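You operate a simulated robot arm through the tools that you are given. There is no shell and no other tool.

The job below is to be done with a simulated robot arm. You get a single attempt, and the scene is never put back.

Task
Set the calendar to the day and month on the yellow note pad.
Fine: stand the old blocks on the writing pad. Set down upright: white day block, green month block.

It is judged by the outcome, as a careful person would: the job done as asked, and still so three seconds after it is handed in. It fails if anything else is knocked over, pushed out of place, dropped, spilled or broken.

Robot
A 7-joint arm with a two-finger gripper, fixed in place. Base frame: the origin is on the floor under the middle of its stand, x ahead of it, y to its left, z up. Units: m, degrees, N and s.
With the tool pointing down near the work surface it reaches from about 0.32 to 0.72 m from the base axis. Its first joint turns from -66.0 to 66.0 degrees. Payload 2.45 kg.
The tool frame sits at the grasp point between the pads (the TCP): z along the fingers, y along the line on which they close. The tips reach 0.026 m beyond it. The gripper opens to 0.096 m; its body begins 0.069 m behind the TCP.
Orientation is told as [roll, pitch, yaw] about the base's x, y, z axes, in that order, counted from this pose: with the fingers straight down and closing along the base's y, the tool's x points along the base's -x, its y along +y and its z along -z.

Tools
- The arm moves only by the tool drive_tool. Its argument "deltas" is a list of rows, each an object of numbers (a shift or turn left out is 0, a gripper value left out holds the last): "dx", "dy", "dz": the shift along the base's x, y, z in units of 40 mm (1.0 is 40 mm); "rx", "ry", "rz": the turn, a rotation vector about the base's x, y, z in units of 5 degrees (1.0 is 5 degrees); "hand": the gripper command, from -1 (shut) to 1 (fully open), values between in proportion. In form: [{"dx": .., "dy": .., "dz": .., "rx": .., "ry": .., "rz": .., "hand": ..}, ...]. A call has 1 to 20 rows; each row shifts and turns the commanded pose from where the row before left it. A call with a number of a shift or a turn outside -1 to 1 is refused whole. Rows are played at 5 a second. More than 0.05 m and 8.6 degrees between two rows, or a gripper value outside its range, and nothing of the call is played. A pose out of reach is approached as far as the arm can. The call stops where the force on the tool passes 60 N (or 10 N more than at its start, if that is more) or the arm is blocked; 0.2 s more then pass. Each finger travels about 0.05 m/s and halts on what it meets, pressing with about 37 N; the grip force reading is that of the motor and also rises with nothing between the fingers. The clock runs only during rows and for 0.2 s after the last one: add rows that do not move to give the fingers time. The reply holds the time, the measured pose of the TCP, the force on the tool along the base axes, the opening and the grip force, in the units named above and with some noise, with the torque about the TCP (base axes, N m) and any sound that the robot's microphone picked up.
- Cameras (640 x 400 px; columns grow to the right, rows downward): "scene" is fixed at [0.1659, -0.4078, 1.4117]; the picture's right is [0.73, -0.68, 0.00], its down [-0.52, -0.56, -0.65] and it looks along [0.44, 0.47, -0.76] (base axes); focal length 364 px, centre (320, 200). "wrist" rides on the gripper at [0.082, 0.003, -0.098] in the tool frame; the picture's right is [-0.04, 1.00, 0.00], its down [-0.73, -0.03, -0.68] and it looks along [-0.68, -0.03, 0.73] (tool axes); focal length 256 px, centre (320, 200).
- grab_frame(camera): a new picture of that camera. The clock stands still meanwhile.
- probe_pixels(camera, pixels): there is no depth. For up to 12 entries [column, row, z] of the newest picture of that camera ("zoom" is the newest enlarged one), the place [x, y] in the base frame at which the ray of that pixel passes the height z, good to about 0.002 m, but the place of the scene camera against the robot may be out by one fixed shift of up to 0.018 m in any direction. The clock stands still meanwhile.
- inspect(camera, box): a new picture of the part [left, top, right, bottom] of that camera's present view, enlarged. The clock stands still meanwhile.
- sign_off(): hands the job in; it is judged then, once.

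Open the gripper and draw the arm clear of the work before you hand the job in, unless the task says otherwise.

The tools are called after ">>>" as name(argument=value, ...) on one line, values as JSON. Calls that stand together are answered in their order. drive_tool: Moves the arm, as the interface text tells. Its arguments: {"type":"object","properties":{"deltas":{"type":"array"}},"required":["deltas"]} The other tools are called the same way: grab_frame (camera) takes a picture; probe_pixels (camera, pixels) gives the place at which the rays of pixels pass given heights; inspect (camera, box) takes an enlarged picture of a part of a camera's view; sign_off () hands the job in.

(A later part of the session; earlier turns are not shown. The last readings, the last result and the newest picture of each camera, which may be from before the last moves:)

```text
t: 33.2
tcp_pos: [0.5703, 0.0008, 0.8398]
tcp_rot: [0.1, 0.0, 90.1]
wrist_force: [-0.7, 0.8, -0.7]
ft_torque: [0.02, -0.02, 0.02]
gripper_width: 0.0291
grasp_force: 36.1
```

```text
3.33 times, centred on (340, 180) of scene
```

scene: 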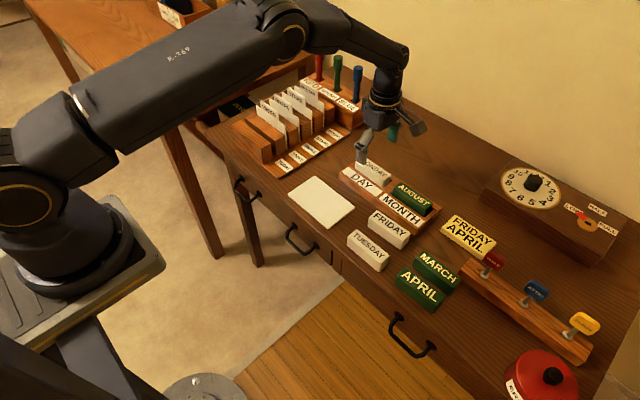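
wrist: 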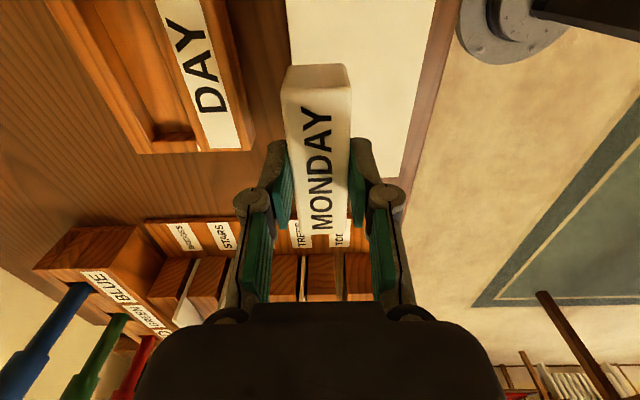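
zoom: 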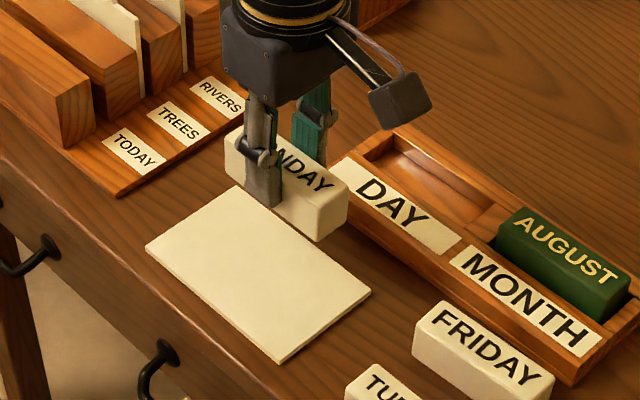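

MONDAY hovers over the pad's rear part. I descend slowly until its bottom should be ~5 mm above the pad.

>>> drive_tool(deltas=[{"dz": -0.08}, {"dz": -0.15}, {"dz": -0.2}, {"dz": -0.2}, {"dz": -0.2}, {"dz": -0.2}, {"dz": -0.15}, {"dz": -0.1}, {"dz": -0.05}, {}])

>>> inspect(camera="scene", box=[280, 145, 380, 235])

>>> grab_frame(camera="wrist")

```text
t: 35.4
tcp_pos: [0.572, 0.001, 0.7883]
tcp_rot: [-0.1, 0.0, 90.0]
wrist_force: [-8.1, -0.9, 26.6]
ft_torque: [-0.01, 0.3, 0.0]
gripper_width: 0.0288
grasp_force: 37.3
```

```text
4.44 times, centred on (330, 190) of scene
```

zoom: 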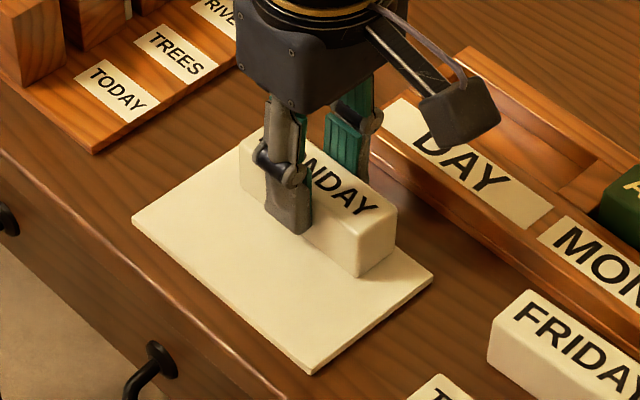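

```text
taken
```

wrist: 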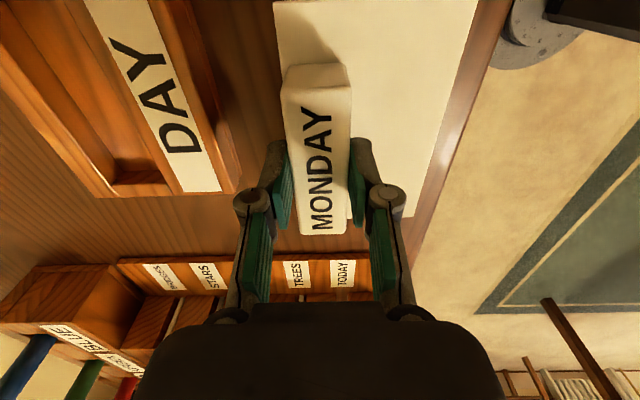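

It's already touching the pad (26.6 N). I ease up 2 mm to relax the push before releasing.

>>> drive_tool(deltas=[{"dz": 0.025}, {"dz": 0.025}, {}])

```text
t: 36.2
tcp_pos: [0.5704, 0.0015, 0.7881]
tcp_rot: [-0.1, -0.2, 90.0]
wrist_force: [0.7, -0.4, -0.9]
ft_torque: [-0.02, -0.02, 0.01]
gripper_width: 0.0291
grasp_force: 36.5
```

Force is back to about the hanging weight. I check closely how far MONDAY's rear edge is from the pad's rear edge before releasing.

>>> inspect(camera="scene", box=[340, 170, 390, 215])

>>> inspect(camera="wrist", box=[250, 0, 410, 100])

```text
8.89 times, centred on (365, 192) of scene
```

zoom: 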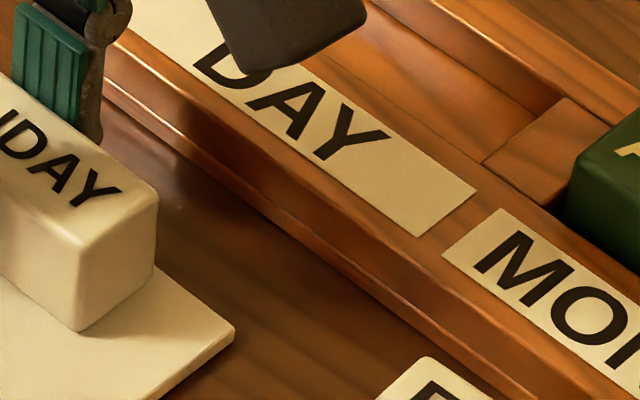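

```text
4.00 times, centred on (330, 50) of wrist
```

zoom: 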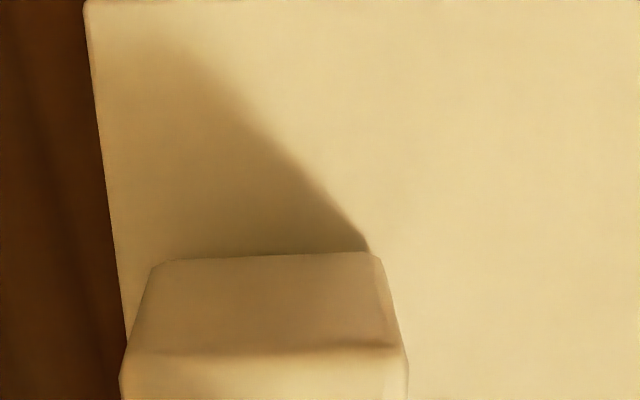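

The wrist zoom shows the block's bottom (160–375 px wide = 29 mm) is ~6 mm inside the pad's rear edge. I settle the last half millimetre and release gradually.

>>> drive_tool(deltas=[{"dz": -0.02}, {}, {"hand": -0.35}, {"hand": -0.25}, {"hand": -0.15}, {"hand": 0.0}, {"hand": 0.2}, {"hand": 0.3}, {}])

>>> inspect(camera="scene", box=[280, 145, 380, 235])

```text
t: 38.2
tcp_pos: [0.5705, 0.0011, 0.7877]
tcp_rot: [0.0, 0.0, 90.0]
wrist_force: [-0.1, 0.6, 0.2]
ft_torque: [0.02, -0.02, -0.01]
gripper_width: 0.0626
grasp_force: 0.1
```

```text
4.44 times, centred on (330, 190) of scene
```

zoom: 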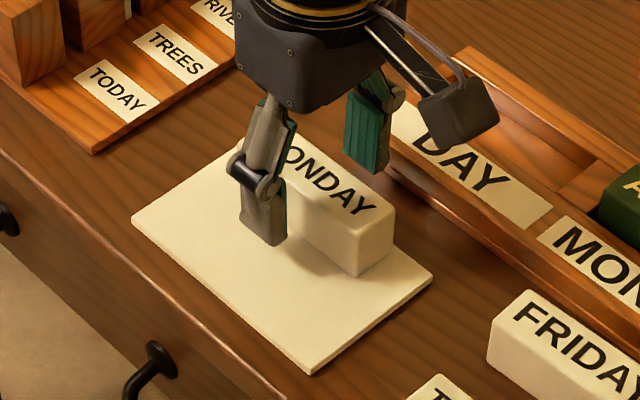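

MONDAY stands on the pad. I rise and move over AUGUST at (0.686, −0.156), then look.

>>> drive_tool(deltas=[{"dz": 0.3}, {"dz": 0.7}, {"dz": 0.8}, {"dx": 0.7, "dy": -0.7}, {"dx": 0.7, "dy": -0.8}, {"dx": 0.7, "dy": -0.8}, {"dx": 0.5, "dy": -0.8}, {"dx": 0.245, "dy": -0.8}, {}, {}])

>>> grab_frame(camera="wrist")

>>> inspect(camera="wrist", box=[220, 20, 460, 190])

```text
t: 40.4
tcp_pos: [0.6862, -0.1553, 0.8606]
tcp_rot: [0.0, 0.0, 90.1]
wrist_force: [0.2, 0.1, -0.1]
ft_torque: [-0.03, 0.0, 0.02]
gripper_width: 0.0623
grasp_force: 0.1
```

```text
taken
```

wrist: 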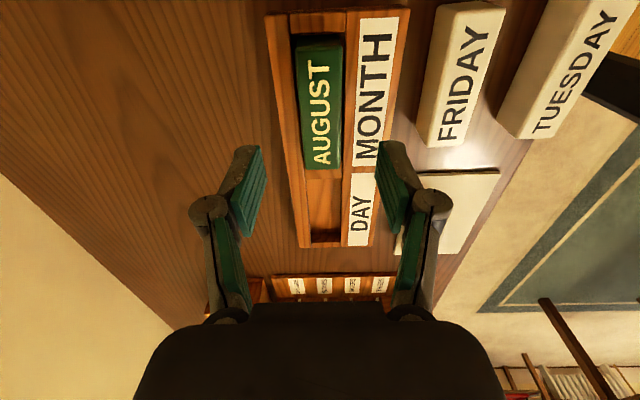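

```text
2.35 times, centred on (340, 105) of wrist
```

zoom: 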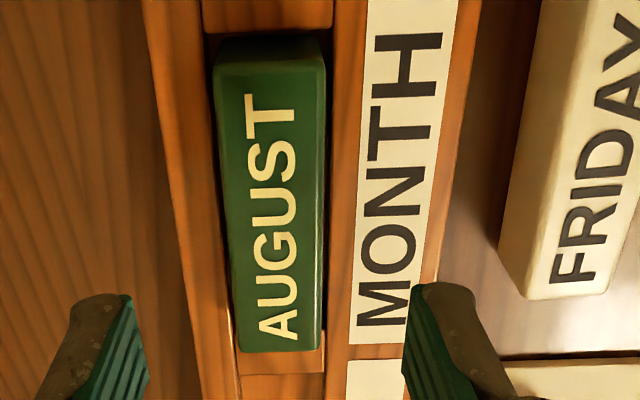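

I probe AUGUST's top corners and both wells' ends at their estimated heights.

>>> probe_pixels(camera="zoom", pixels=[[213, 72, 0.7815], [326, 68, 0.7815], [240, 352, 0.7815], [322, 350, 0.7815], [206, 33, 0.761], [333, 29, 0.761], [236, 375, 0.761], [329, 347, 0.761]])

>>> inspect(camera="wrist", box=[280, 150, 400, 260])

```text
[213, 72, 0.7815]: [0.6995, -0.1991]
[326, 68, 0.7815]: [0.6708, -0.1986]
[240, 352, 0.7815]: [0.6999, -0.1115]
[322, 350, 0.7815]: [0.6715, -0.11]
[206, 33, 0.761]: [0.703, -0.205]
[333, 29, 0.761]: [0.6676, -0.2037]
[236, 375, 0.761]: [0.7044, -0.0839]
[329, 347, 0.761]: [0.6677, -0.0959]
```

```text
3.64 times, centred on (340, 205) of wrist
```

zoom: 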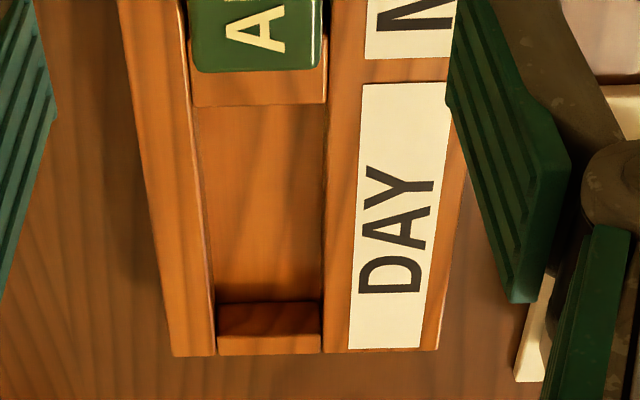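

The empty DAY well is visible; I probe its rim ends (rows ~104 and ~336) and floor corner (row 303) for its exact extent and depth.

>>> probe_pixels(camera="zoom", pixels=[[195, 106, 0.761], [325, 102, 0.761], [217, 337, 0.761], [322, 334, 0.761], [214, 303, 0.752], [320, 303, 0.752], [214, 303, 0.748], [320, 303, 0.748], [216, 355, 0.761], [322, 351, 0.761], [195, 106, 0.765], [217, 337, 0.765]])

```text
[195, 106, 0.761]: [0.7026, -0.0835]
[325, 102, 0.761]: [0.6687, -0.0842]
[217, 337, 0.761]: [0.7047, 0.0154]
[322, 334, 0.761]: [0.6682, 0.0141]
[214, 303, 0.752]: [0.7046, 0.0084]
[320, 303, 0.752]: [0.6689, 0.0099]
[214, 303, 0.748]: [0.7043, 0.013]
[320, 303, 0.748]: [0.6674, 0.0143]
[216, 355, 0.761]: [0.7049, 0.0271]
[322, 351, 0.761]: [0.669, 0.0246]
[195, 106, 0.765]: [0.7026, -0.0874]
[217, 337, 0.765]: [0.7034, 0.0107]
```

The DAY well spans y ≈ −0.084…0.0145 with floor ≈0.748, so slack is about ±4 mm in y and ±3 mm in x. Now I descend on AUGUST to TCP z≈0.7925 and close.

>>> drive_tool(deltas=[{"dz": -0.5}, {"dz": -0.5}, {"dz": -0.4}, {"dz": -0.2}, {"dz": -0.09}, {}, {"hand": 0.0}, {"hand": -0.3}, {"hand": -1}, {}, {}, {}, {}])

>>> inspect(camera="wrist", box=[220, 50, 440, 240])

>>> inspect(camera="scene", box=[360, 145, 460, 220])

```text
t: 43.2
tcp_pos: [0.6864, -0.1562, 0.793]
tcp_rot: [0.0, -0.1, 89.9]
wrist_force: [-0.8, -0.2, 0.2]
ft_torque: [0.0, -0.03, 0.0]
gripper_width: 0.0289
grasp_force: 36.6
```

```text
2.11 times, centred on (330, 145) of wrist
```

zoom: 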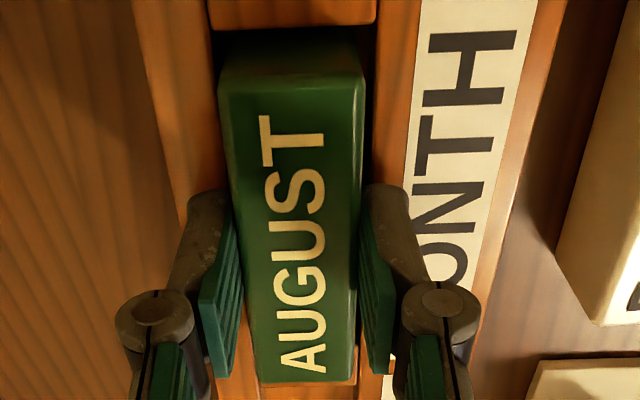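

```text
5.33 times, centred on (410, 182) of scene
```

zoom: 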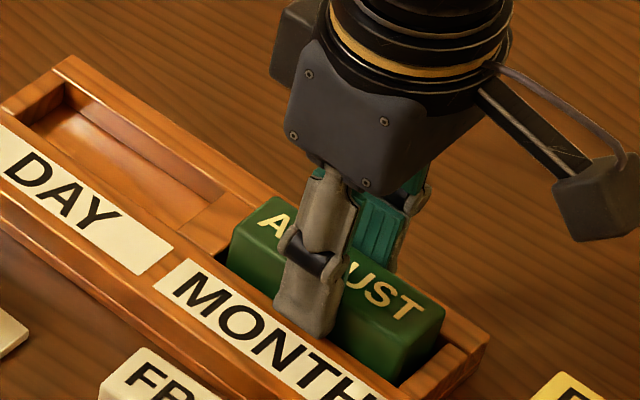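

AUGUST is gripped with no load on the rails. I lift slowly, 9 mm, and check.

>>> drive_tool(deltas=[{"dz": 0.025}, {"dz": 0.025}, {"dz": 0.025}, {"dz": 0.03}, {"dz": 0.03}, {"dz": 0.03}, {"dz": 0.03}, {"dz": 0.03}, {}])

>>> inspect(camera="wrist", box=[220, 50, 440, 240])

>>> inspect(camera="scene", box=[360, 145, 460, 220])

```text
t: 45.2
tcp_pos: [0.6851, -0.1556, 0.8002]
tcp_rot: [0.0, 0.0, 90.1]
wrist_force: [-0.1, 0.2, -1.1]
ft_torque: [0.0, 0.03, 0.01]
gripper_width: 0.0288
grasp_force: 37.1
```

```text
2.11 times, centred on (330, 145) of wrist
```

zoom: 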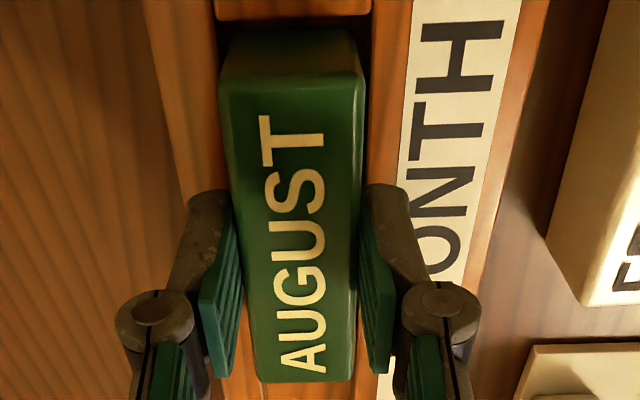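

```text
5.33 times, centred on (410, 182) of scene
```

zoom: 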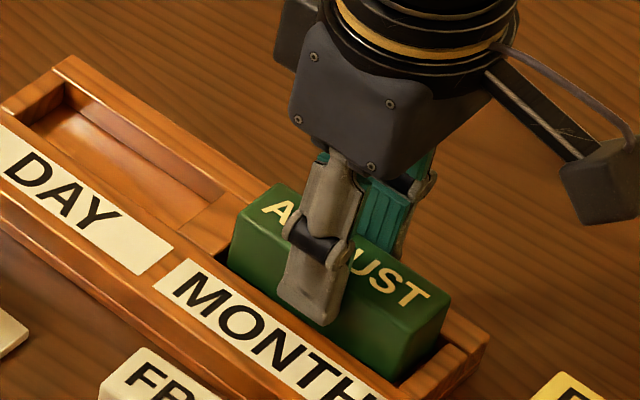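

AUGUST rises with the fingers. I keep lifting slowly to z≈0.855.

>>> drive_tool(deltas=[{"dz": 0.05}, {"dz": 0.08}, {"dz": 0.1}, {"dz": 0.12}, {"dz": 0.15}, {"dz": 0.15}, {"dz": 0.15}, {"dz": 0.15}, {"dz": 0.12}, {"dz": 0.1}, {"dz": 0.08}, {"dz": 0.05}, {"dz": 0.03}, {}])

>>> grab_frame(camera="wrist")

>>> grab_frame(camera="scene")

```text
t: 48.2
tcp_pos: [0.6862, -0.1556, 0.8546]
tcp_rot: [0.0, 0.0, 90.0]
wrist_force: [0.7, 0.0, -0.2]
ft_torque: [-0.05, 0.0, 0.01]
gripper_width: 0.0289
grasp_force: 37.0
```

```text
taken
```

wrist: 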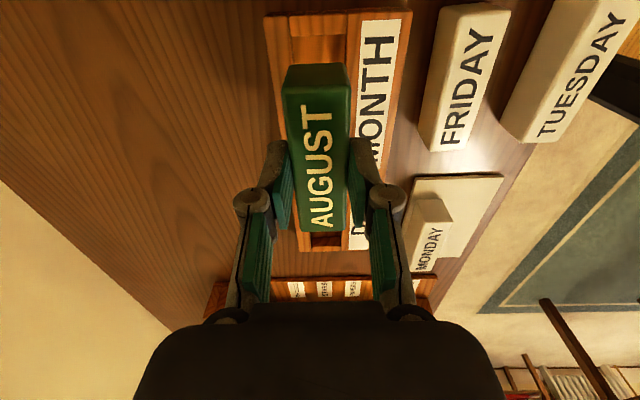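

```text
taken
```

scene: 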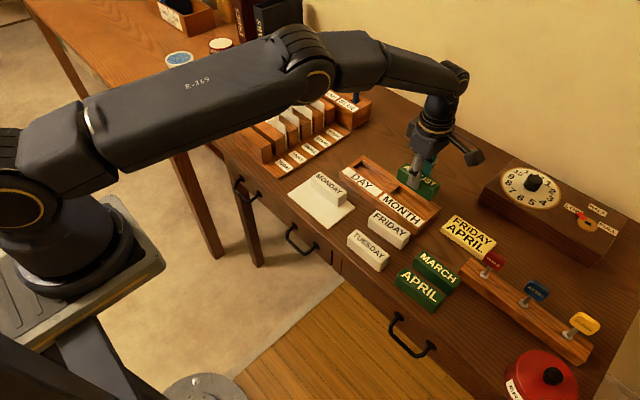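

AUGUST is held level. I carry it slowly toward the pad's front half (target 0.520, 0.001) at this height, in two calls.

>>> drive_tool(deltas=[{"dx": -0.05, "dy": 0.05}, {"dx": -0.1, "dy": 0.1}, {"dx": -0.15, "dy": 0.15}, {"dx": -0.2, "dy": 0.19}, {"dx": -0.23, "dy": 0.22}, {"dx": -0.23, "dy": 0.22}, {"dx": -0.23, "dy": 0.22}, {"dx": -0.23, "dy": 0.22}, {"dx": -0.23, "dy": 0.22}, {"dx": -0.23, "dy": 0.22}, {"dx": -0.23, "dy": 0.22}, {"dx": -0.23, "dy": 0.22}, {"dx": -0.23, "dy": 0.22}, {"dx": -0.23, "dy": 0.22}, {"dx": -0.23, "dy": 0.22}, {"dx": -0.23, "dy": 0.22}, {"dx": -0.2, "dy": 0.19}, {"dx": -0.15, "dy": 0.15}, {"dx": -0.1, "dy": 0.1}, {}])

>>> grab_frame(camera="wrist")

```text
t: 52.4
tcp_pos: [0.5367, -0.0122, 0.8527]
tcp_rot: [0.0, 0.0, 90.0]
wrist_force: [0.4, 0.5, -1.2]
ft_torque: [0.0, 0.06, -0.03]
gripper_width: 0.0288
grasp_force: 37.3
```

```text
taken
```

wrist: 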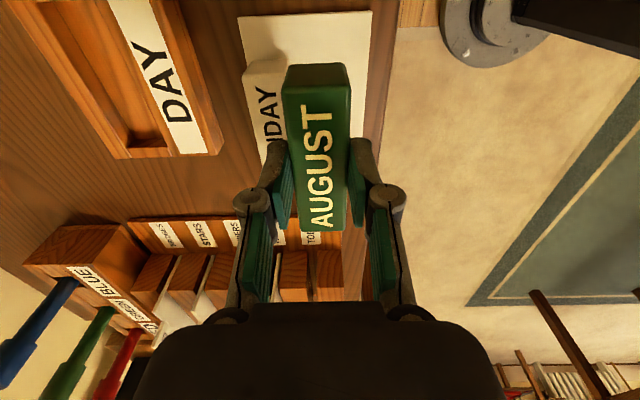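

I finish the horizontal move to (0.5195, 0.001) and check alignment with the pad and MONDAY.

>>> drive_tool(deltas=[{"dx": -0.05, "dy": 0.04}, {"dx": -0.1, "dy": 0.08}, {"dx": -0.12, "dy": 0.1}, {"dx": -0.1, "dy": 0.08}, {"dx": -0.05, "dy": 0.05}, {"dx": -0.03}, {}, {}])

>>> grab_frame(camera="wrist")

>>> inspect(camera="scene", box=[270, 120, 390, 240])

```text
t: 54.2
tcp_pos: [0.5184, 0.0014, 0.8542]
tcp_rot: [0.0, 0.0, 90.0]
wrist_force: [0.2, -0.1, -1.1]
ft_torque: [0.0, 0.0, -0.01]
gripper_width: 0.029
grasp_force: 37.2
```

```text
taken
```

wrist: 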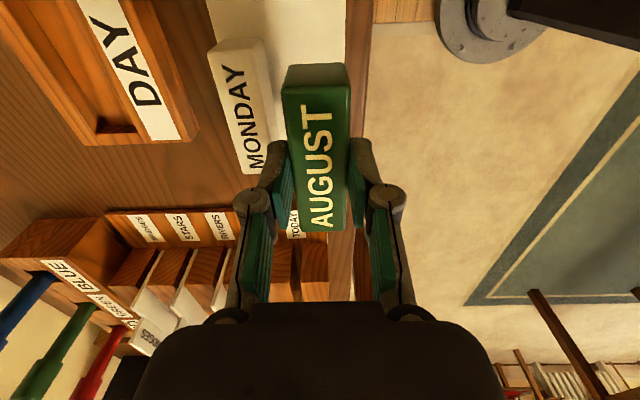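

```text
3.33 times, centred on (330, 180) of scene
```

zoom: 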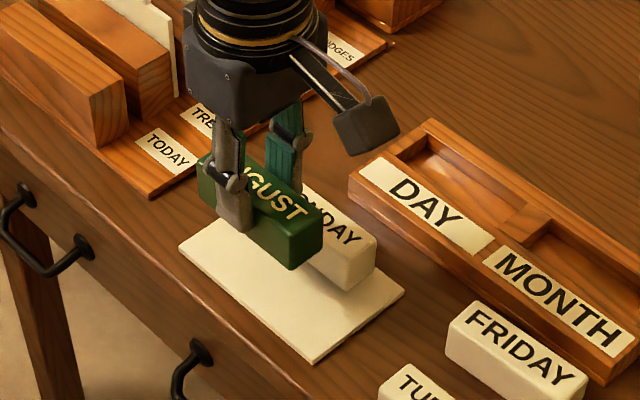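

Aligned: AUGUST hovers over the front of the pad, with ~24 mm gap to MONDAY. I descend slowly to just above the expected contact (TCP 0.7915).

>>> drive_tool(deltas=[{"dz": -0.08}, {"dz": -0.15}, {"dz": -0.2}, {"dz": -0.2}, {"dz": -0.2}, {"dz": -0.2}, {"dz": -0.2}, {"dz": -0.15}, {"dz": -0.1}, {"dz": -0.06}, {"dz": -0.04}, {}])

>>> inspect(camera="scene", box=[280, 145, 380, 235])

>>> inspect(camera="wrist", box=[200, 0, 420, 140])

```text
t: 56.8
tcp_pos: [0.5193, 0.0017, 0.7919]
tcp_rot: [0.0, 0.0, 90.1]
wrist_force: [-0.3, 0.4, -0.3]
ft_torque: [0.03, -0.01, 0.01]
gripper_width: 0.0289
grasp_force: 36.8
```

```text
4.44 times, centred on (330, 190) of scene
```

zoom: 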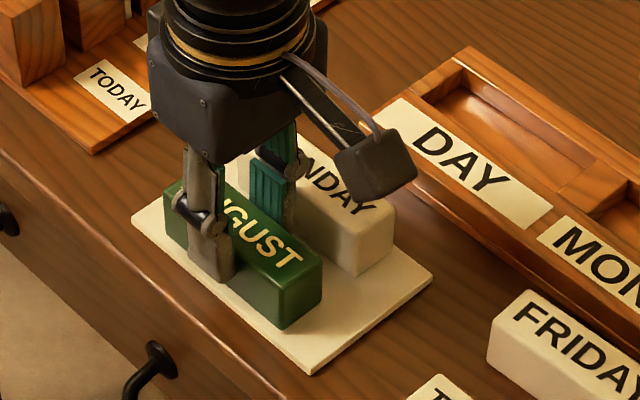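

```text
2.86 times, centred on (310, 70) of wrist
```

zoom: 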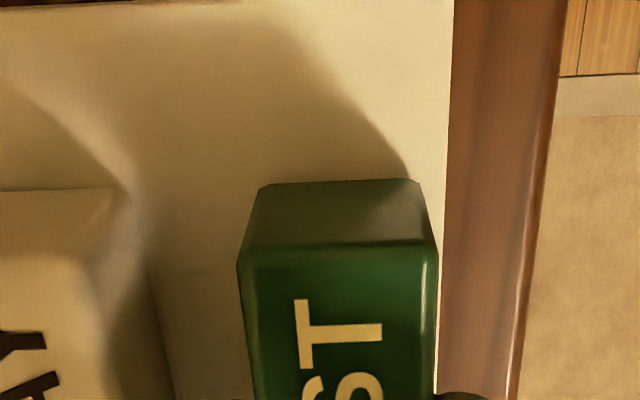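

AUGUST is ~5.6 mm inside the pad's front edge. I lower the last millimetre or so in tiny steps and read the force.

>>> drive_tool(deltas=[{"dz": -0.02}, {"dz": -0.02}, {}])

```text
t: 57.6
tcp_pos: [0.5192, -0.0003, 0.7898]
tcp_rot: [0.0, 0.0, 90.1]
wrist_force: [-4.1, -0.2, 14.3]
ft_torque: [0.08, 0.16, 0.03]
gripper_width: 0.029
grasp_force: 36.7
```

Contact at 14 N. I ease up 0.8 mm, open to ~40 mm only (MONDAY is behind the rear finger), then rise straight up.

>>> drive_tool(deltas=[{"dz": 0.02}, {}, {"hand": -0.37}, {"hand": -0.32}, {"hand": -0.26}, {"hand": -0.2}, {}, {}])

>>> inspect(camera="scene", box=[280, 145, 380, 235])

>>> inspect(camera="wrist", box=[200, 40, 440, 240])

```text
t: 59.4
tcp_pos: [0.5196, 0.0005, 0.7905]
tcp_rot: [0.1, 0.1, 90.0]
wrist_force: [0.8, -1.7, -0.5]
ft_torque: [-0.03, 0.0, -0.02]
gripper_width: 0.0385
grasp_force: 0.2
```

```text
4.44 times, centred on (330, 190) of scene
```

zoom: 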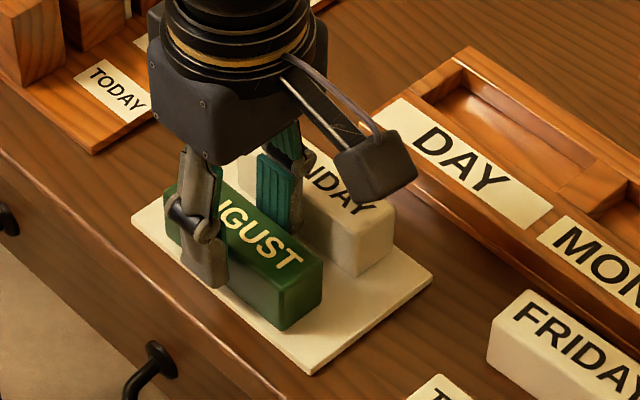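

```text
2.00 times, centred on (320, 140) of wrist
```

zoom: 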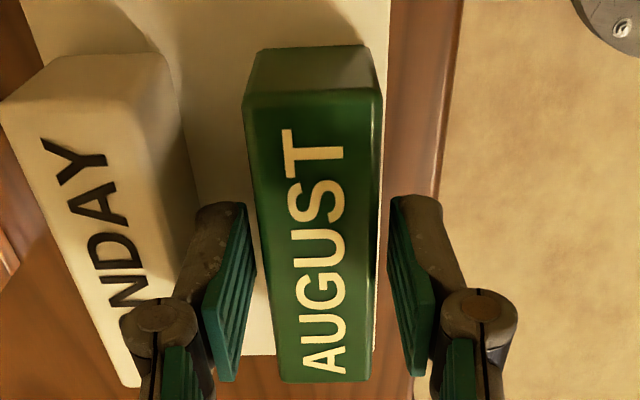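

Both old blocks stand on the pad. I rise straight up, then move above FRIDAY (≈0.589, −0.167) for measurement.

>>> drive_tool(deltas=[{"dz": 0.25}, {"dz": 0.6}, {"dz": 0.9}, {"dx": 0.35, "dy": -0.8}, {"dx": 0.35, "dy": -0.85}, {"dx": 0.35, "dy": -0.85}, {"dx": 0.35, "dy": -0.85}, {"dx": 0.34, "dy": -0.85}, {"hand": 0.3}, {}, {}])

>>> grab_frame(camera="wrist")

>>> inspect(camera="wrist", box=[220, 20, 460, 190])

>>> grab_frame(camera="scene")

```text
t: 61.8
tcp_pos: [0.5887, -0.1653, 0.8587]
tcp_rot: [-0.1, 0.0, 90.1]
wrist_force: [0.4, 0.2, 0.1]
ft_torque: [0.01, 0.0, -0.01]
gripper_width: 0.0624
grasp_force: 0.0
```

```text
taken
```

wrist: 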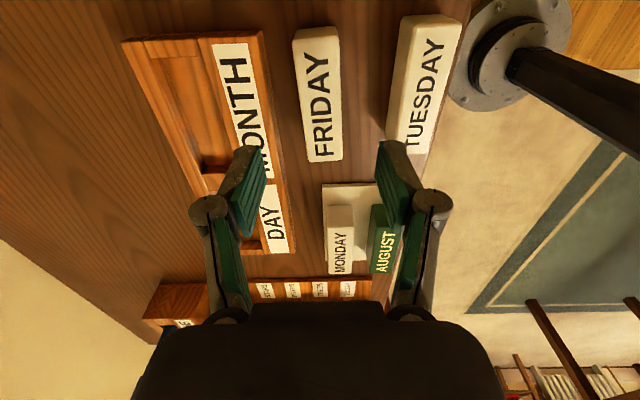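

```text
2.35 times, centred on (340, 105) of wrist
```

zoom: 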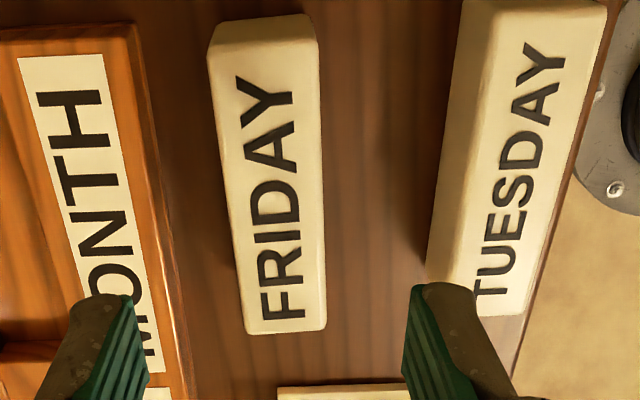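

```text
taken
```

scene: 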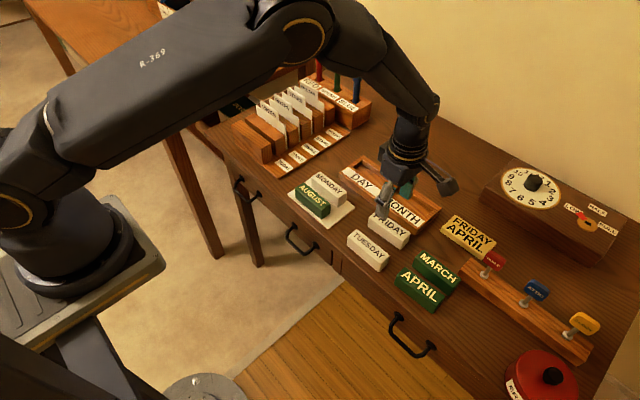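

I probe FRIDAY's top corners at z≈0.773 to get its centre and yaw.

>>> probe_pixels(camera="zoom", pixels=[[208, 58, 0.773], [320, 55, 0.773], [246, 332, 0.773], [327, 328, 0.773], [208, 58, 0.77], [320, 55, 0.77], [246, 332, 0.77], [327, 328, 0.77], [224, 200, 0.773], [323, 200, 0.773], [136, 35, 0.761], [190, 395, 0.761]])

```text
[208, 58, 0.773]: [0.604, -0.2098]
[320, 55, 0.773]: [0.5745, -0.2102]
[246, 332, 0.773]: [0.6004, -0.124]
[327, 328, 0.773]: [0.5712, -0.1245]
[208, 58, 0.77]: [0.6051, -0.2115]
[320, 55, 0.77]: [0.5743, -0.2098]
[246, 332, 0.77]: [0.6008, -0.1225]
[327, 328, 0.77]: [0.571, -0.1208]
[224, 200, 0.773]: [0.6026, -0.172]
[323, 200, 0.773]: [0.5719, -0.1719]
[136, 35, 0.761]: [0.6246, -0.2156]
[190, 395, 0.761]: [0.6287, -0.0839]
```

FRIDAY's centre is (0.5875, −0.1665), turned about +2.3°. I narrow the fingers to ~42 mm (the holder is only ~24 mm behind), turn the tool 2.3°, and descend partway to check clearance.

>>> drive_tool(deltas=[{"hand": -0.125, "dx": -0.0375, "rz": 0.46}, {}, {}, {"dz": -0.5}, {"dz": -0.5}, {"dz": -0.2}, {}, {}])

>>> grab_frame(camera="wrist")

>>> inspect(camera="wrist", box=[210, 40, 450, 210])

```text
t: 63.6
tcp_pos: [0.587, -0.1672, 0.8116]
tcp_rot: [0.0, -0.1, 92.3]
wrist_force: [-0.6, -0.4, -0.4]
ft_torque: [0.02, -0.01, 0.03]
gripper_width: 0.042
grasp_force: 0.1
```

```text
taken
```

wrist: 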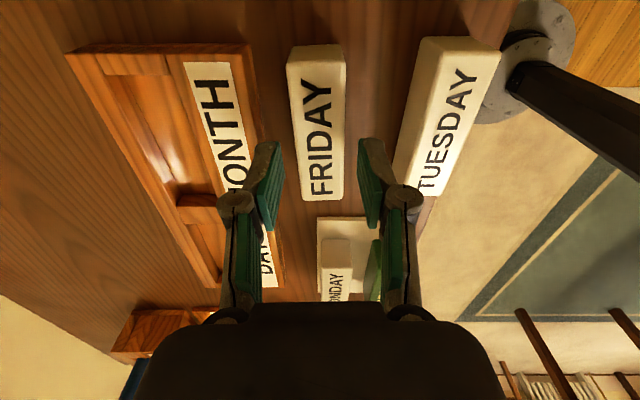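

```text
2.35 times, centred on (330, 125) of wrist
```

zoom: 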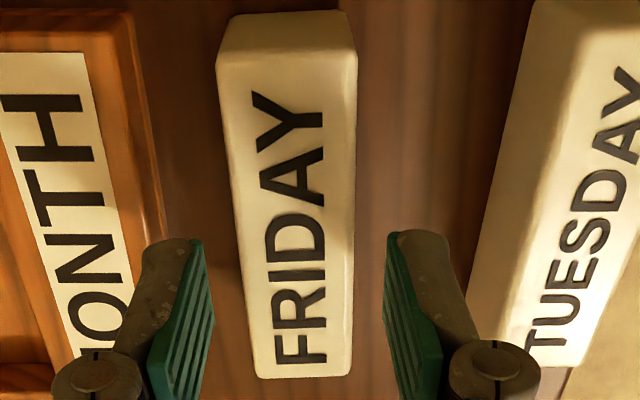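

FRIDAY is centred and parallel between the fingers. I check the rear finger's outer edge (zoom ~(143,250)) against the holder's front edge.

>>> probe_pixels(camera="zoom", pixels=[[143, 250, 0.784], [205, 245, 0.784], [390, 235, 0.784], [450, 245, 0.784], [136, 30, 0.761], [165, 230, 0.761], [170, 240, 0.742], [218, 55, 0.771], [357, 50, 0.771], [256, 377, 0.771], [351, 375, 0.771]])

```text
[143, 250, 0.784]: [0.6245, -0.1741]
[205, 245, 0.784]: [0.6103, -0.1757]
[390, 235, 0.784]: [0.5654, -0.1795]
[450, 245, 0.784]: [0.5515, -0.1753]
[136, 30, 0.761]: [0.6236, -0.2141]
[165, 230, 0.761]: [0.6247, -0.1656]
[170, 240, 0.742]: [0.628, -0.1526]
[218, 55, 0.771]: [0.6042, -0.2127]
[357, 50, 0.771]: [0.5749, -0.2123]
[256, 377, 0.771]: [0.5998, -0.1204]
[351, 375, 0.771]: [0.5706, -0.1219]
```

At 42 mm the rear finger's outer edge (0.6245) would graze the holder (0.625–0.6265), so I narrow to 36 mm (≈3.4 mm clear each side of FRIDAY) and descend slowly.

>>> drive_tool(deltas=[{"hand": -0.25}, {}, {"dz": -0.15}, {"dz": -0.15}, {"dz": -0.1}, {}])

>>> inspect(camera="wrist", box=[210, 40, 450, 210])

>>> inspect(camera="scene", box=[350, 185, 430, 255])

```text
t: 65.0
tcp_pos: [0.5878, -0.1671, 0.7968]
tcp_rot: [0.0, -0.1, 92.3]
wrist_force: [0.5, 0.3, 0.5]
ft_torque: [-0.01, -0.01, -0.02]
gripper_width: 0.0363
grasp_force: 0.1
```

```text
2.35 times, centred on (330, 125) of wrist
```

zoom: 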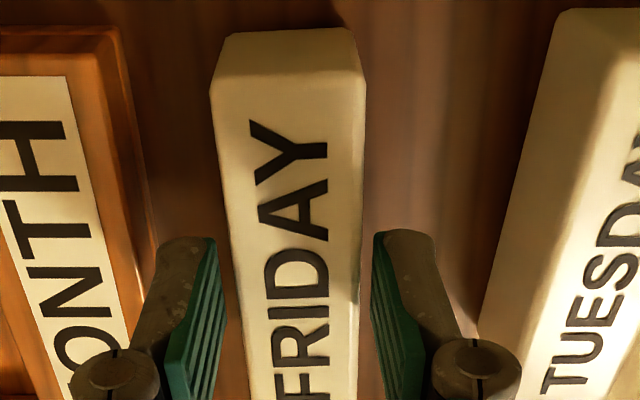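

```text
5.71 times, centred on (390, 220) of scene
```

zoom: 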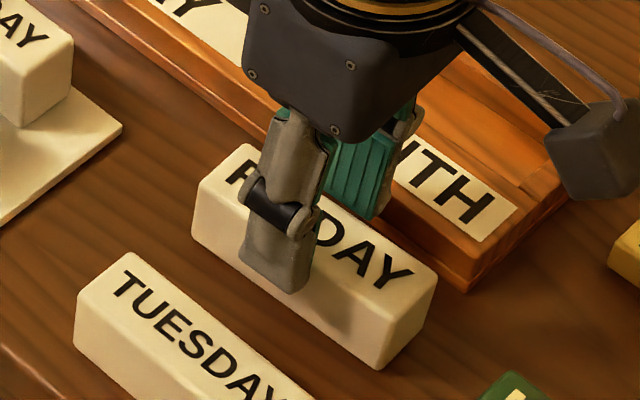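

Both fingers clear FRIDAY and the holder. I descend the last ~10 mm and close.

>>> drive_tool(deltas=[{"dz": -0.1}, {"dz": -0.1}, {"dz": -0.0575}, {}, {"hand": -0.4}, {"hand": -1}, {}, {}, {}])

>>> inspect(camera="wrist", box=[210, 40, 450, 240])

>>> inspect(camera="scene", box=[350, 185, 430, 255])

```text
t: 67.0
tcp_pos: [0.5878, -0.1677, 0.7864]
tcp_rot: [0.0, 0.0, 92.2]
wrist_force: [0.5, 0.4, 1.4]
ft_torque: [-0.06, 0.0, 0.05]
gripper_width: 0.0292
grasp_force: 36.9
```

```text
2.00 times, centred on (330, 140) of wrist
```

zoom: 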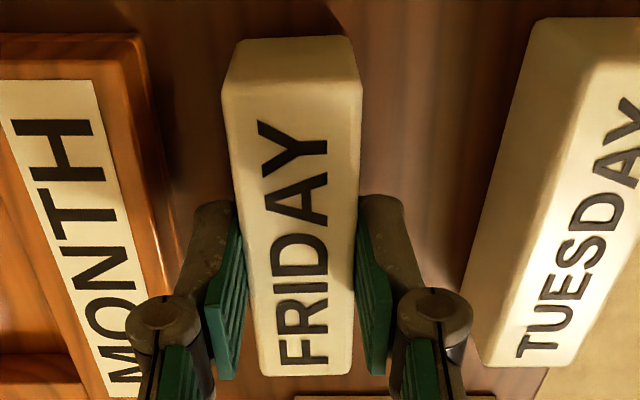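

```text
5.71 times, centred on (390, 220) of scene
```

zoom: 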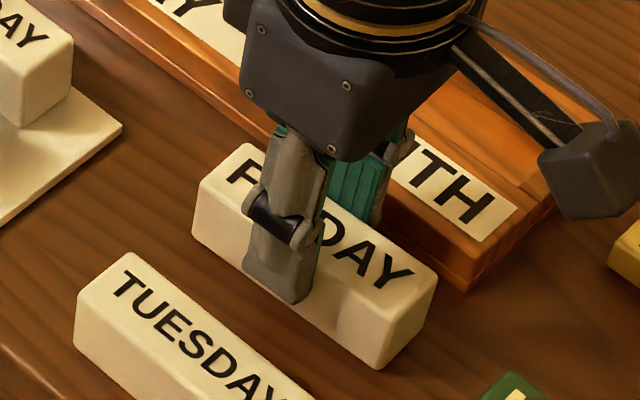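

FRIDAY is gripped (29.2 mm, 37 N). I lift slowly and check.

>>> drive_tool(deltas=[{"dz": 0.025}, {"dz": 0.025}, {"dz": 0.03}, {"dz": 0.04}, {"dz": 0.05}, {"dz": 0.08}, {"dz": 0.1}, {"dz": 0.12}, {"dz": 0.15}, {"dz": 0.15}, {"dz": 0.15}, {"dz": 0.15}, {"dz": 0.12}, {"dz": 0.08}, {"dz": 0.05}, {"dz": 0.02}, {}])

>>> grab_frame(camera="wrist")

>>> inspect(camera="scene", box=[330, 150, 450, 250])

```text
t: 70.6
tcp_pos: [0.5874, -0.1675, 0.8406]
tcp_rot: [0.0, 0.0, 92.4]
wrist_force: [-0.3, 0.7, -1.1]
ft_torque: [-0.02, 0.03, 0.0]
gripper_width: 0.0291
grasp_force: 36.6
```

```text
taken
```

wrist: 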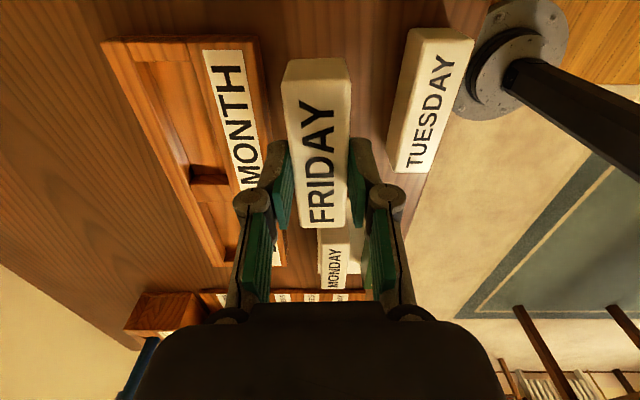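

```text
4.00 times, centred on (390, 200) of scene
```

zoom: 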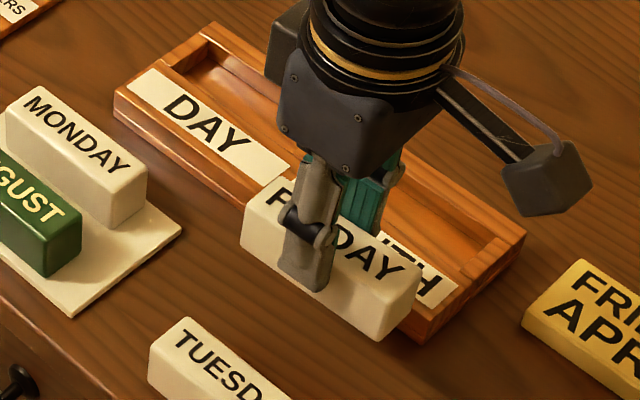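

FRIDAY hangs level in the grip. I zoom in to measure where it sits along the fingers relative to the TCP.

>>> inspect(camera="wrist", box=[250, 50, 390, 240])

```text
2.11 times, centred on (320, 145) of wrist
```

zoom: 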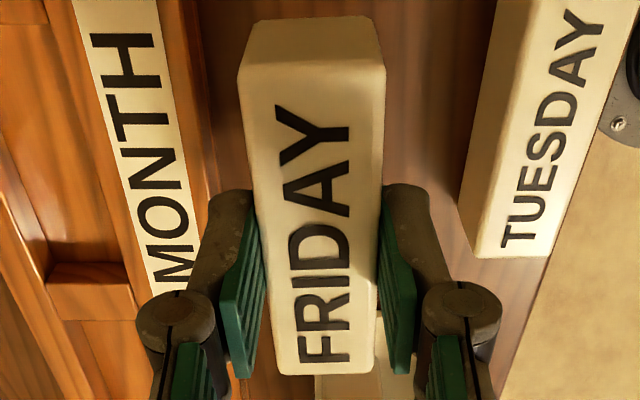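

I probe FRIDAY's in-hand top corners at several heights to find its offset from the TCP.

>>> probe_pixels(camera="zoom", pixels=[[240, 72, 0.826], [385, 66, 0.826], [281, 373, 0.826], [372, 371, 0.826], [240, 72, 0.83], [385, 66, 0.83], [281, 373, 0.83], [372, 371, 0.83], [253, 22, 0.794], [372, 16, 0.794], [253, 22, 0.798], [372, 16, 0.798]])

```text
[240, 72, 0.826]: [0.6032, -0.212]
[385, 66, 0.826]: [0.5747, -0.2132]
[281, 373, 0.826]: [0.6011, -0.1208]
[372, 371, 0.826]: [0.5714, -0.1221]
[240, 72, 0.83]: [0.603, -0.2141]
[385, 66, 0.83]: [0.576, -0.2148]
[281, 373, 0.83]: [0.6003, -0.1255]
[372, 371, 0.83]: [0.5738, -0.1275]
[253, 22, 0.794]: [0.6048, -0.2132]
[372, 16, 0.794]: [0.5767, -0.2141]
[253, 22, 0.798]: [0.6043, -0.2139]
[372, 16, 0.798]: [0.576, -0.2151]
```

FRIDAY's centre sits ~1.5 mm toward −y of the TCP. I carry it in +x first (over the holder), turning back to yaw 90°, then along +y to the DAY well.

>>> drive_tool(deltas=[{"dx": 0.05}, {"dx": 0.1}, {"dx": 0.17, "rz": -0.06}, {"dx": 0.22, "rz": -0.1}, {"dx": 0.22, "rz": -0.1}, {"dx": 0.22, "rz": -0.1}, {"dx": 0.22, "rz": -0.1}, {"dx": 0.22}, {"dx": 0.22}, {"dx": 0.22}, {"dx": 0.22}, {"dx": 0.17}, {"dx": 0.12}, {"dx": 0.0625}, {"dx": 0.03}, {}])

>>> drive_tool(deltas=[{"dy": 0.05}, {"dy": 0.1}, {"dy": 0.17}, {"dy": 0.22}, {"dy": 0.22}, {"dy": 0.22}, {"dy": 0.22}, {"dy": 0.22}, {"dy": 0.22}, {"dy": 0.22}, {"dy": 0.22}, {"dy": 0.22}, {"dy": 0.22}, {"dy": 0.22}, {"dy": 0.2}, {"dy": 0.17}, {"dy": 0.12}, {"dy": 0.07}, {"dy": 0.03}, {}])

>>> grab_frame(camera="wrist")

>>> inspect(camera="scene", box=[320, 115, 460, 215])

```text
t: 74.0
tcp_pos: [0.6871, -0.1673, 0.8398]
tcp_rot: [0.0, 0.0, 90.1]
wrist_force: [-0.3, 0.3, -1.1]
ft_torque: [0.01, 0.0, -0.01]
gripper_width: 0.0289
grasp_force: 37.2
```

```text
t: 78.2
tcp_pos: [0.6859, -0.0343, 0.8413]
tcp_rot: [0.1, 0.0, 90.0]
wrist_force: [-0.9, 0.1, -0.3]
ft_torque: [-0.02, 0.01, 0.0]
gripper_width: 0.029
grasp_force: 36.9
```

```text
taken
```

wrist: 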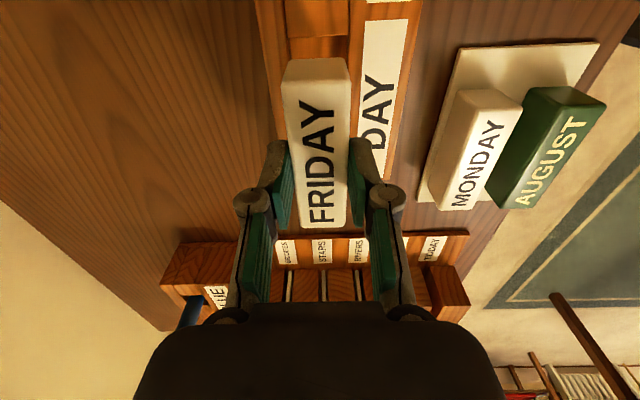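

```text
4.00 times, centred on (390, 165) of scene
```

zoom: 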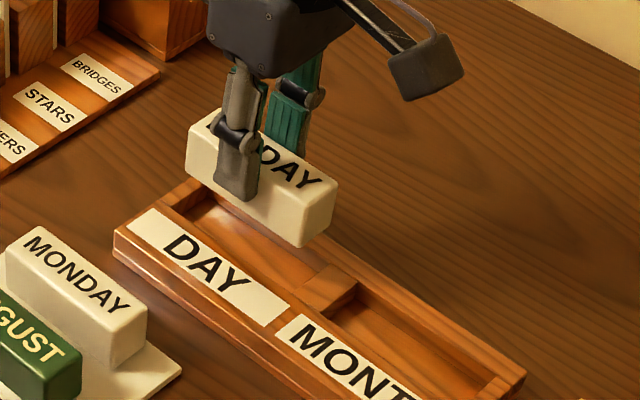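

FRIDAY is over the DAY well. I descend to ~4 mm above the rim and check alignment with both cameras.

>>> drive_tool(deltas=[{"dz": -0.05}, {"dz": -0.1}, {"dz": -0.15}, {"dz": -0.15}, {"dz": -0.12}, {"dz": -0.08}, {"dz": -0.05}, {"dz": -0.0275}, {}])

>>> inspect(camera="wrist", box=[240, 0, 400, 110])

>>> inspect(camera="scene", box=[345, 135, 425, 195])

>>> inspect(camera="wrist", box=[240, 140, 400, 260])

```text
t: 80.2
tcp_pos: [0.6845, -0.0345, 0.8099]
tcp_rot: [0.0, 0.0, 90.0]
wrist_force: [-0.2, -0.4, 0.0]
ft_torque: [-0.02, 0.01, 0.0]
gripper_width: 0.0287
grasp_force: 36.6
```

```text
3.64 times, centred on (320, 55) of wrist
```

zoom: 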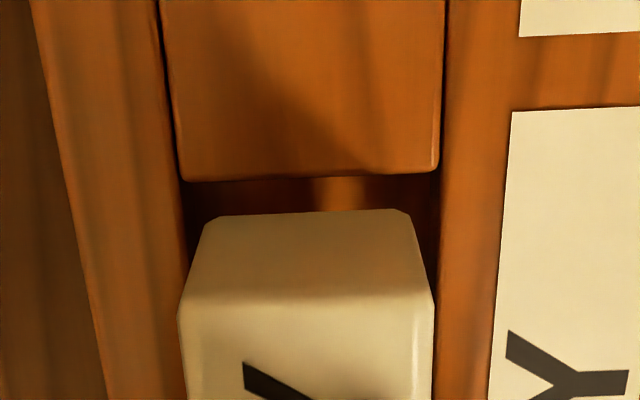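

```text
6.67 times, centred on (385, 165) of scene
```

zoom: 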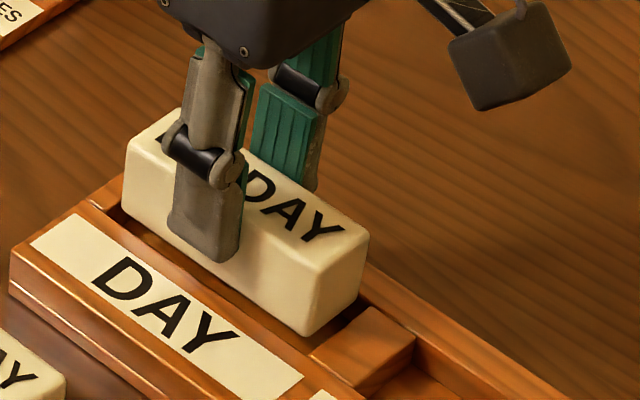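

```text
3.33 times, centred on (320, 200) of wrist
```

zoom: 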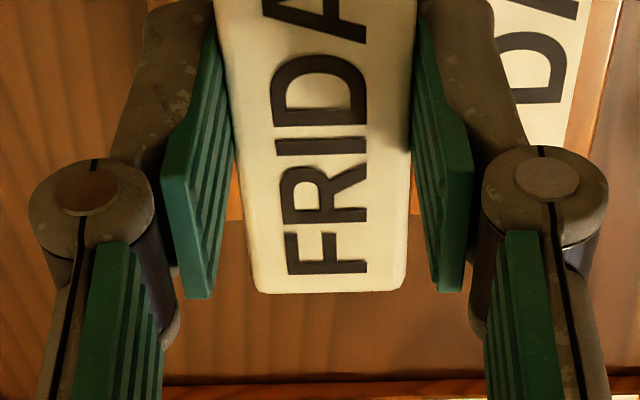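

FRIDAY is within ±0.5 mm in x and has ~3.6 mm gap at the near end. I lower it into the well slowly and read the force.

>>> drive_tool(deltas=[{"dz": -0.04}, {"dz": -0.05}, {"dz": -0.05}, {"dz": -0.05}, {"dz": -0.05}, {"dz": -0.04}, {}])

>>> inspect(camera="scene", box=[345, 135, 425, 195])

>>> inspect(camera="wrist", box=[240, 0, 400, 110])

```text
t: 81.8
tcp_pos: [0.6859, -0.0351, 0.8003]
tcp_rot: [0.1, 0.0, 90.0]
wrist_force: [0.5, 0.4, -0.4]
ft_torque: [0.03, -0.02, -0.05]
gripper_width: 0.029
grasp_force: 36.8
```

```text
6.67 times, centred on (385, 165) of scene
```

zoom: 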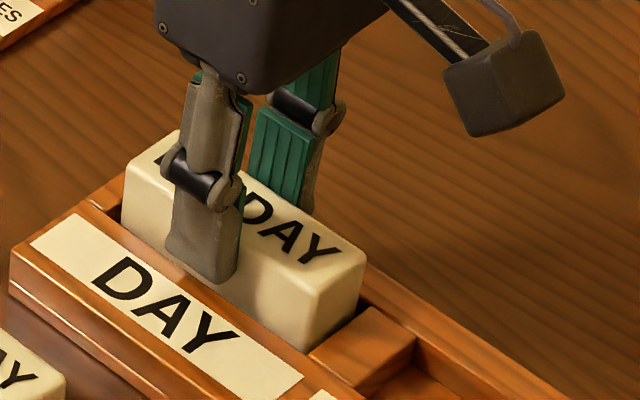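

```text
3.64 times, centred on (320, 55) of wrist
```

zoom: 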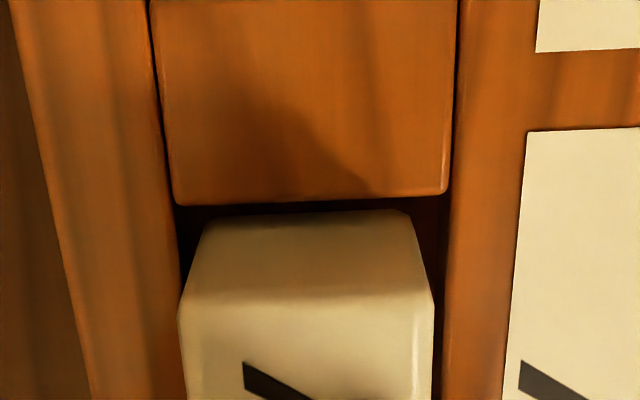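

It is entering the well without contact. I continue down 4 mm in small steps.

>>> drive_tool(deltas=[{"dz": -0.025}, {"dz": -0.025}, {"dz": -0.025}, {"dz": -0.025}, {}])

```text
t: 83.0
tcp_pos: [0.6858, -0.0348, 0.7964]
tcp_rot: [0.0, 0.0, 89.9]
wrist_force: [-0.2, 0.0, -1.0]
ft_torque: [-0.01, -0.01, 0.0]
gripper_width: 0.0293
grasp_force: 36.8
```

No contact yet at 0.796; I go 1.5 mm further and read again.

>>> drive_tool(deltas=[{"dz": -0.02}, {"dz": -0.02}, {}])

```text
t: 83.8
tcp_pos: [0.6856, -0.0337, 0.7959]
tcp_rot: [-0.1, 0.0, 90.0]
wrist_force: [-0.8, 1.3, 3.9]
ft_torque: [-0.05, 0.05, -0.03]
gripper_width: 0.029
grasp_force: 36.8
```

Seated: 3.9 N at TCP 0.794. I release gradually and look.

>>> drive_tool(deltas=[{"hand": -0.38}, {"hand": -0.32}, {"hand": -0.25}, {"hand": -0.1}, {"hand": 0.1}, {"hand": 0.3}, {}, {}])

>>> inspect(camera="scene", box=[345, 135, 425, 195])

>>> inspect(camera="wrist", box=[220, 50, 440, 240])

```text
t: 85.6
tcp_pos: [0.6856, -0.0362, 0.7944]
tcp_rot: [-0.1, 0.0, 90.0]
wrist_force: [-0.9, 0.1, -0.3]
ft_torque: [0.01, 0.02, -0.03]
gripper_width: 0.0624
grasp_force: 0.1
```

```text
6.67 times, centred on (385, 165) of scene
```

zoom: 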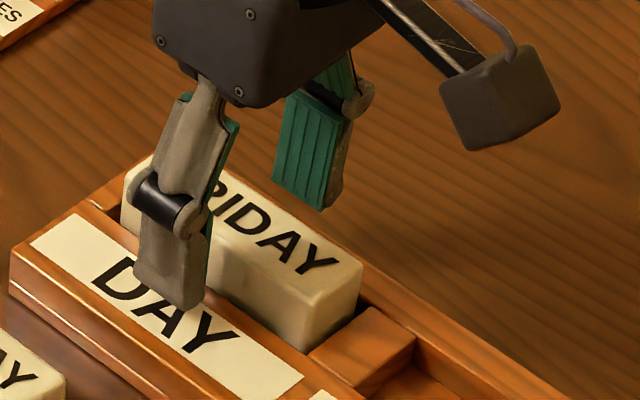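

```text
2.11 times, centred on (330, 145) of wrist
```

zoom: 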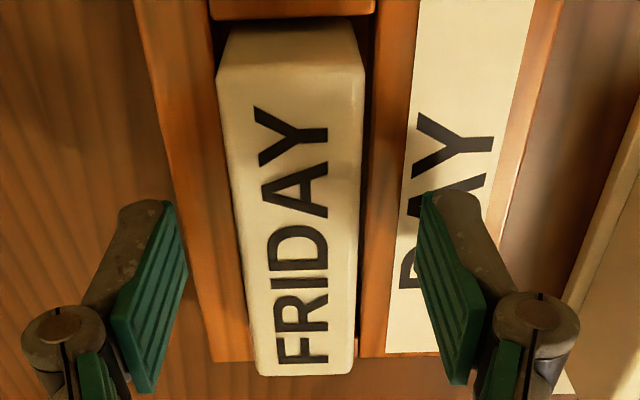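

FRIDAY is seated in the DAY well. I rise and meanwhile probe APRIL and MARCH in the scene view for a rough position.

>>> drive_tool(deltas=[{"dz": 0.3}, {"dz": 0.65}, {"dz": 0.7}, {}])

>>> grab_frame(camera="scene")

>>> inspect(camera="scene", box=[380, 240, 480, 315])

```text
t: 86.6
tcp_pos: [0.6868, -0.0347, 0.8599]
tcp_rot: [0.0, -0.1, 90.1]
wrist_force: [1.0, -0.2, -0.5]
ft_torque: [-0.02, 0.01, 0.01]
gripper_width: 0.0626
grasp_force: 0.1
```

```text
taken
```

scene: 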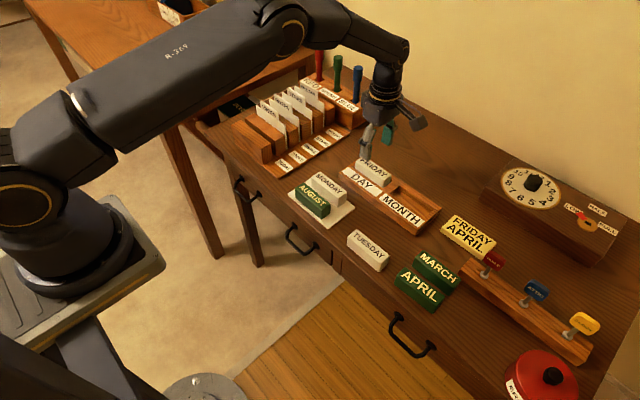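

```text
5.33 times, centred on (430, 278) of scene
```

zoom: 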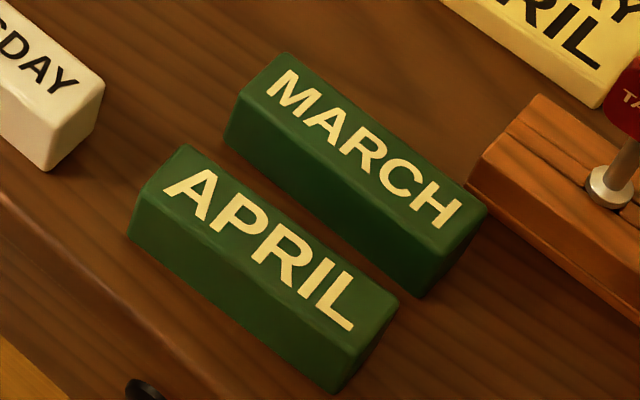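

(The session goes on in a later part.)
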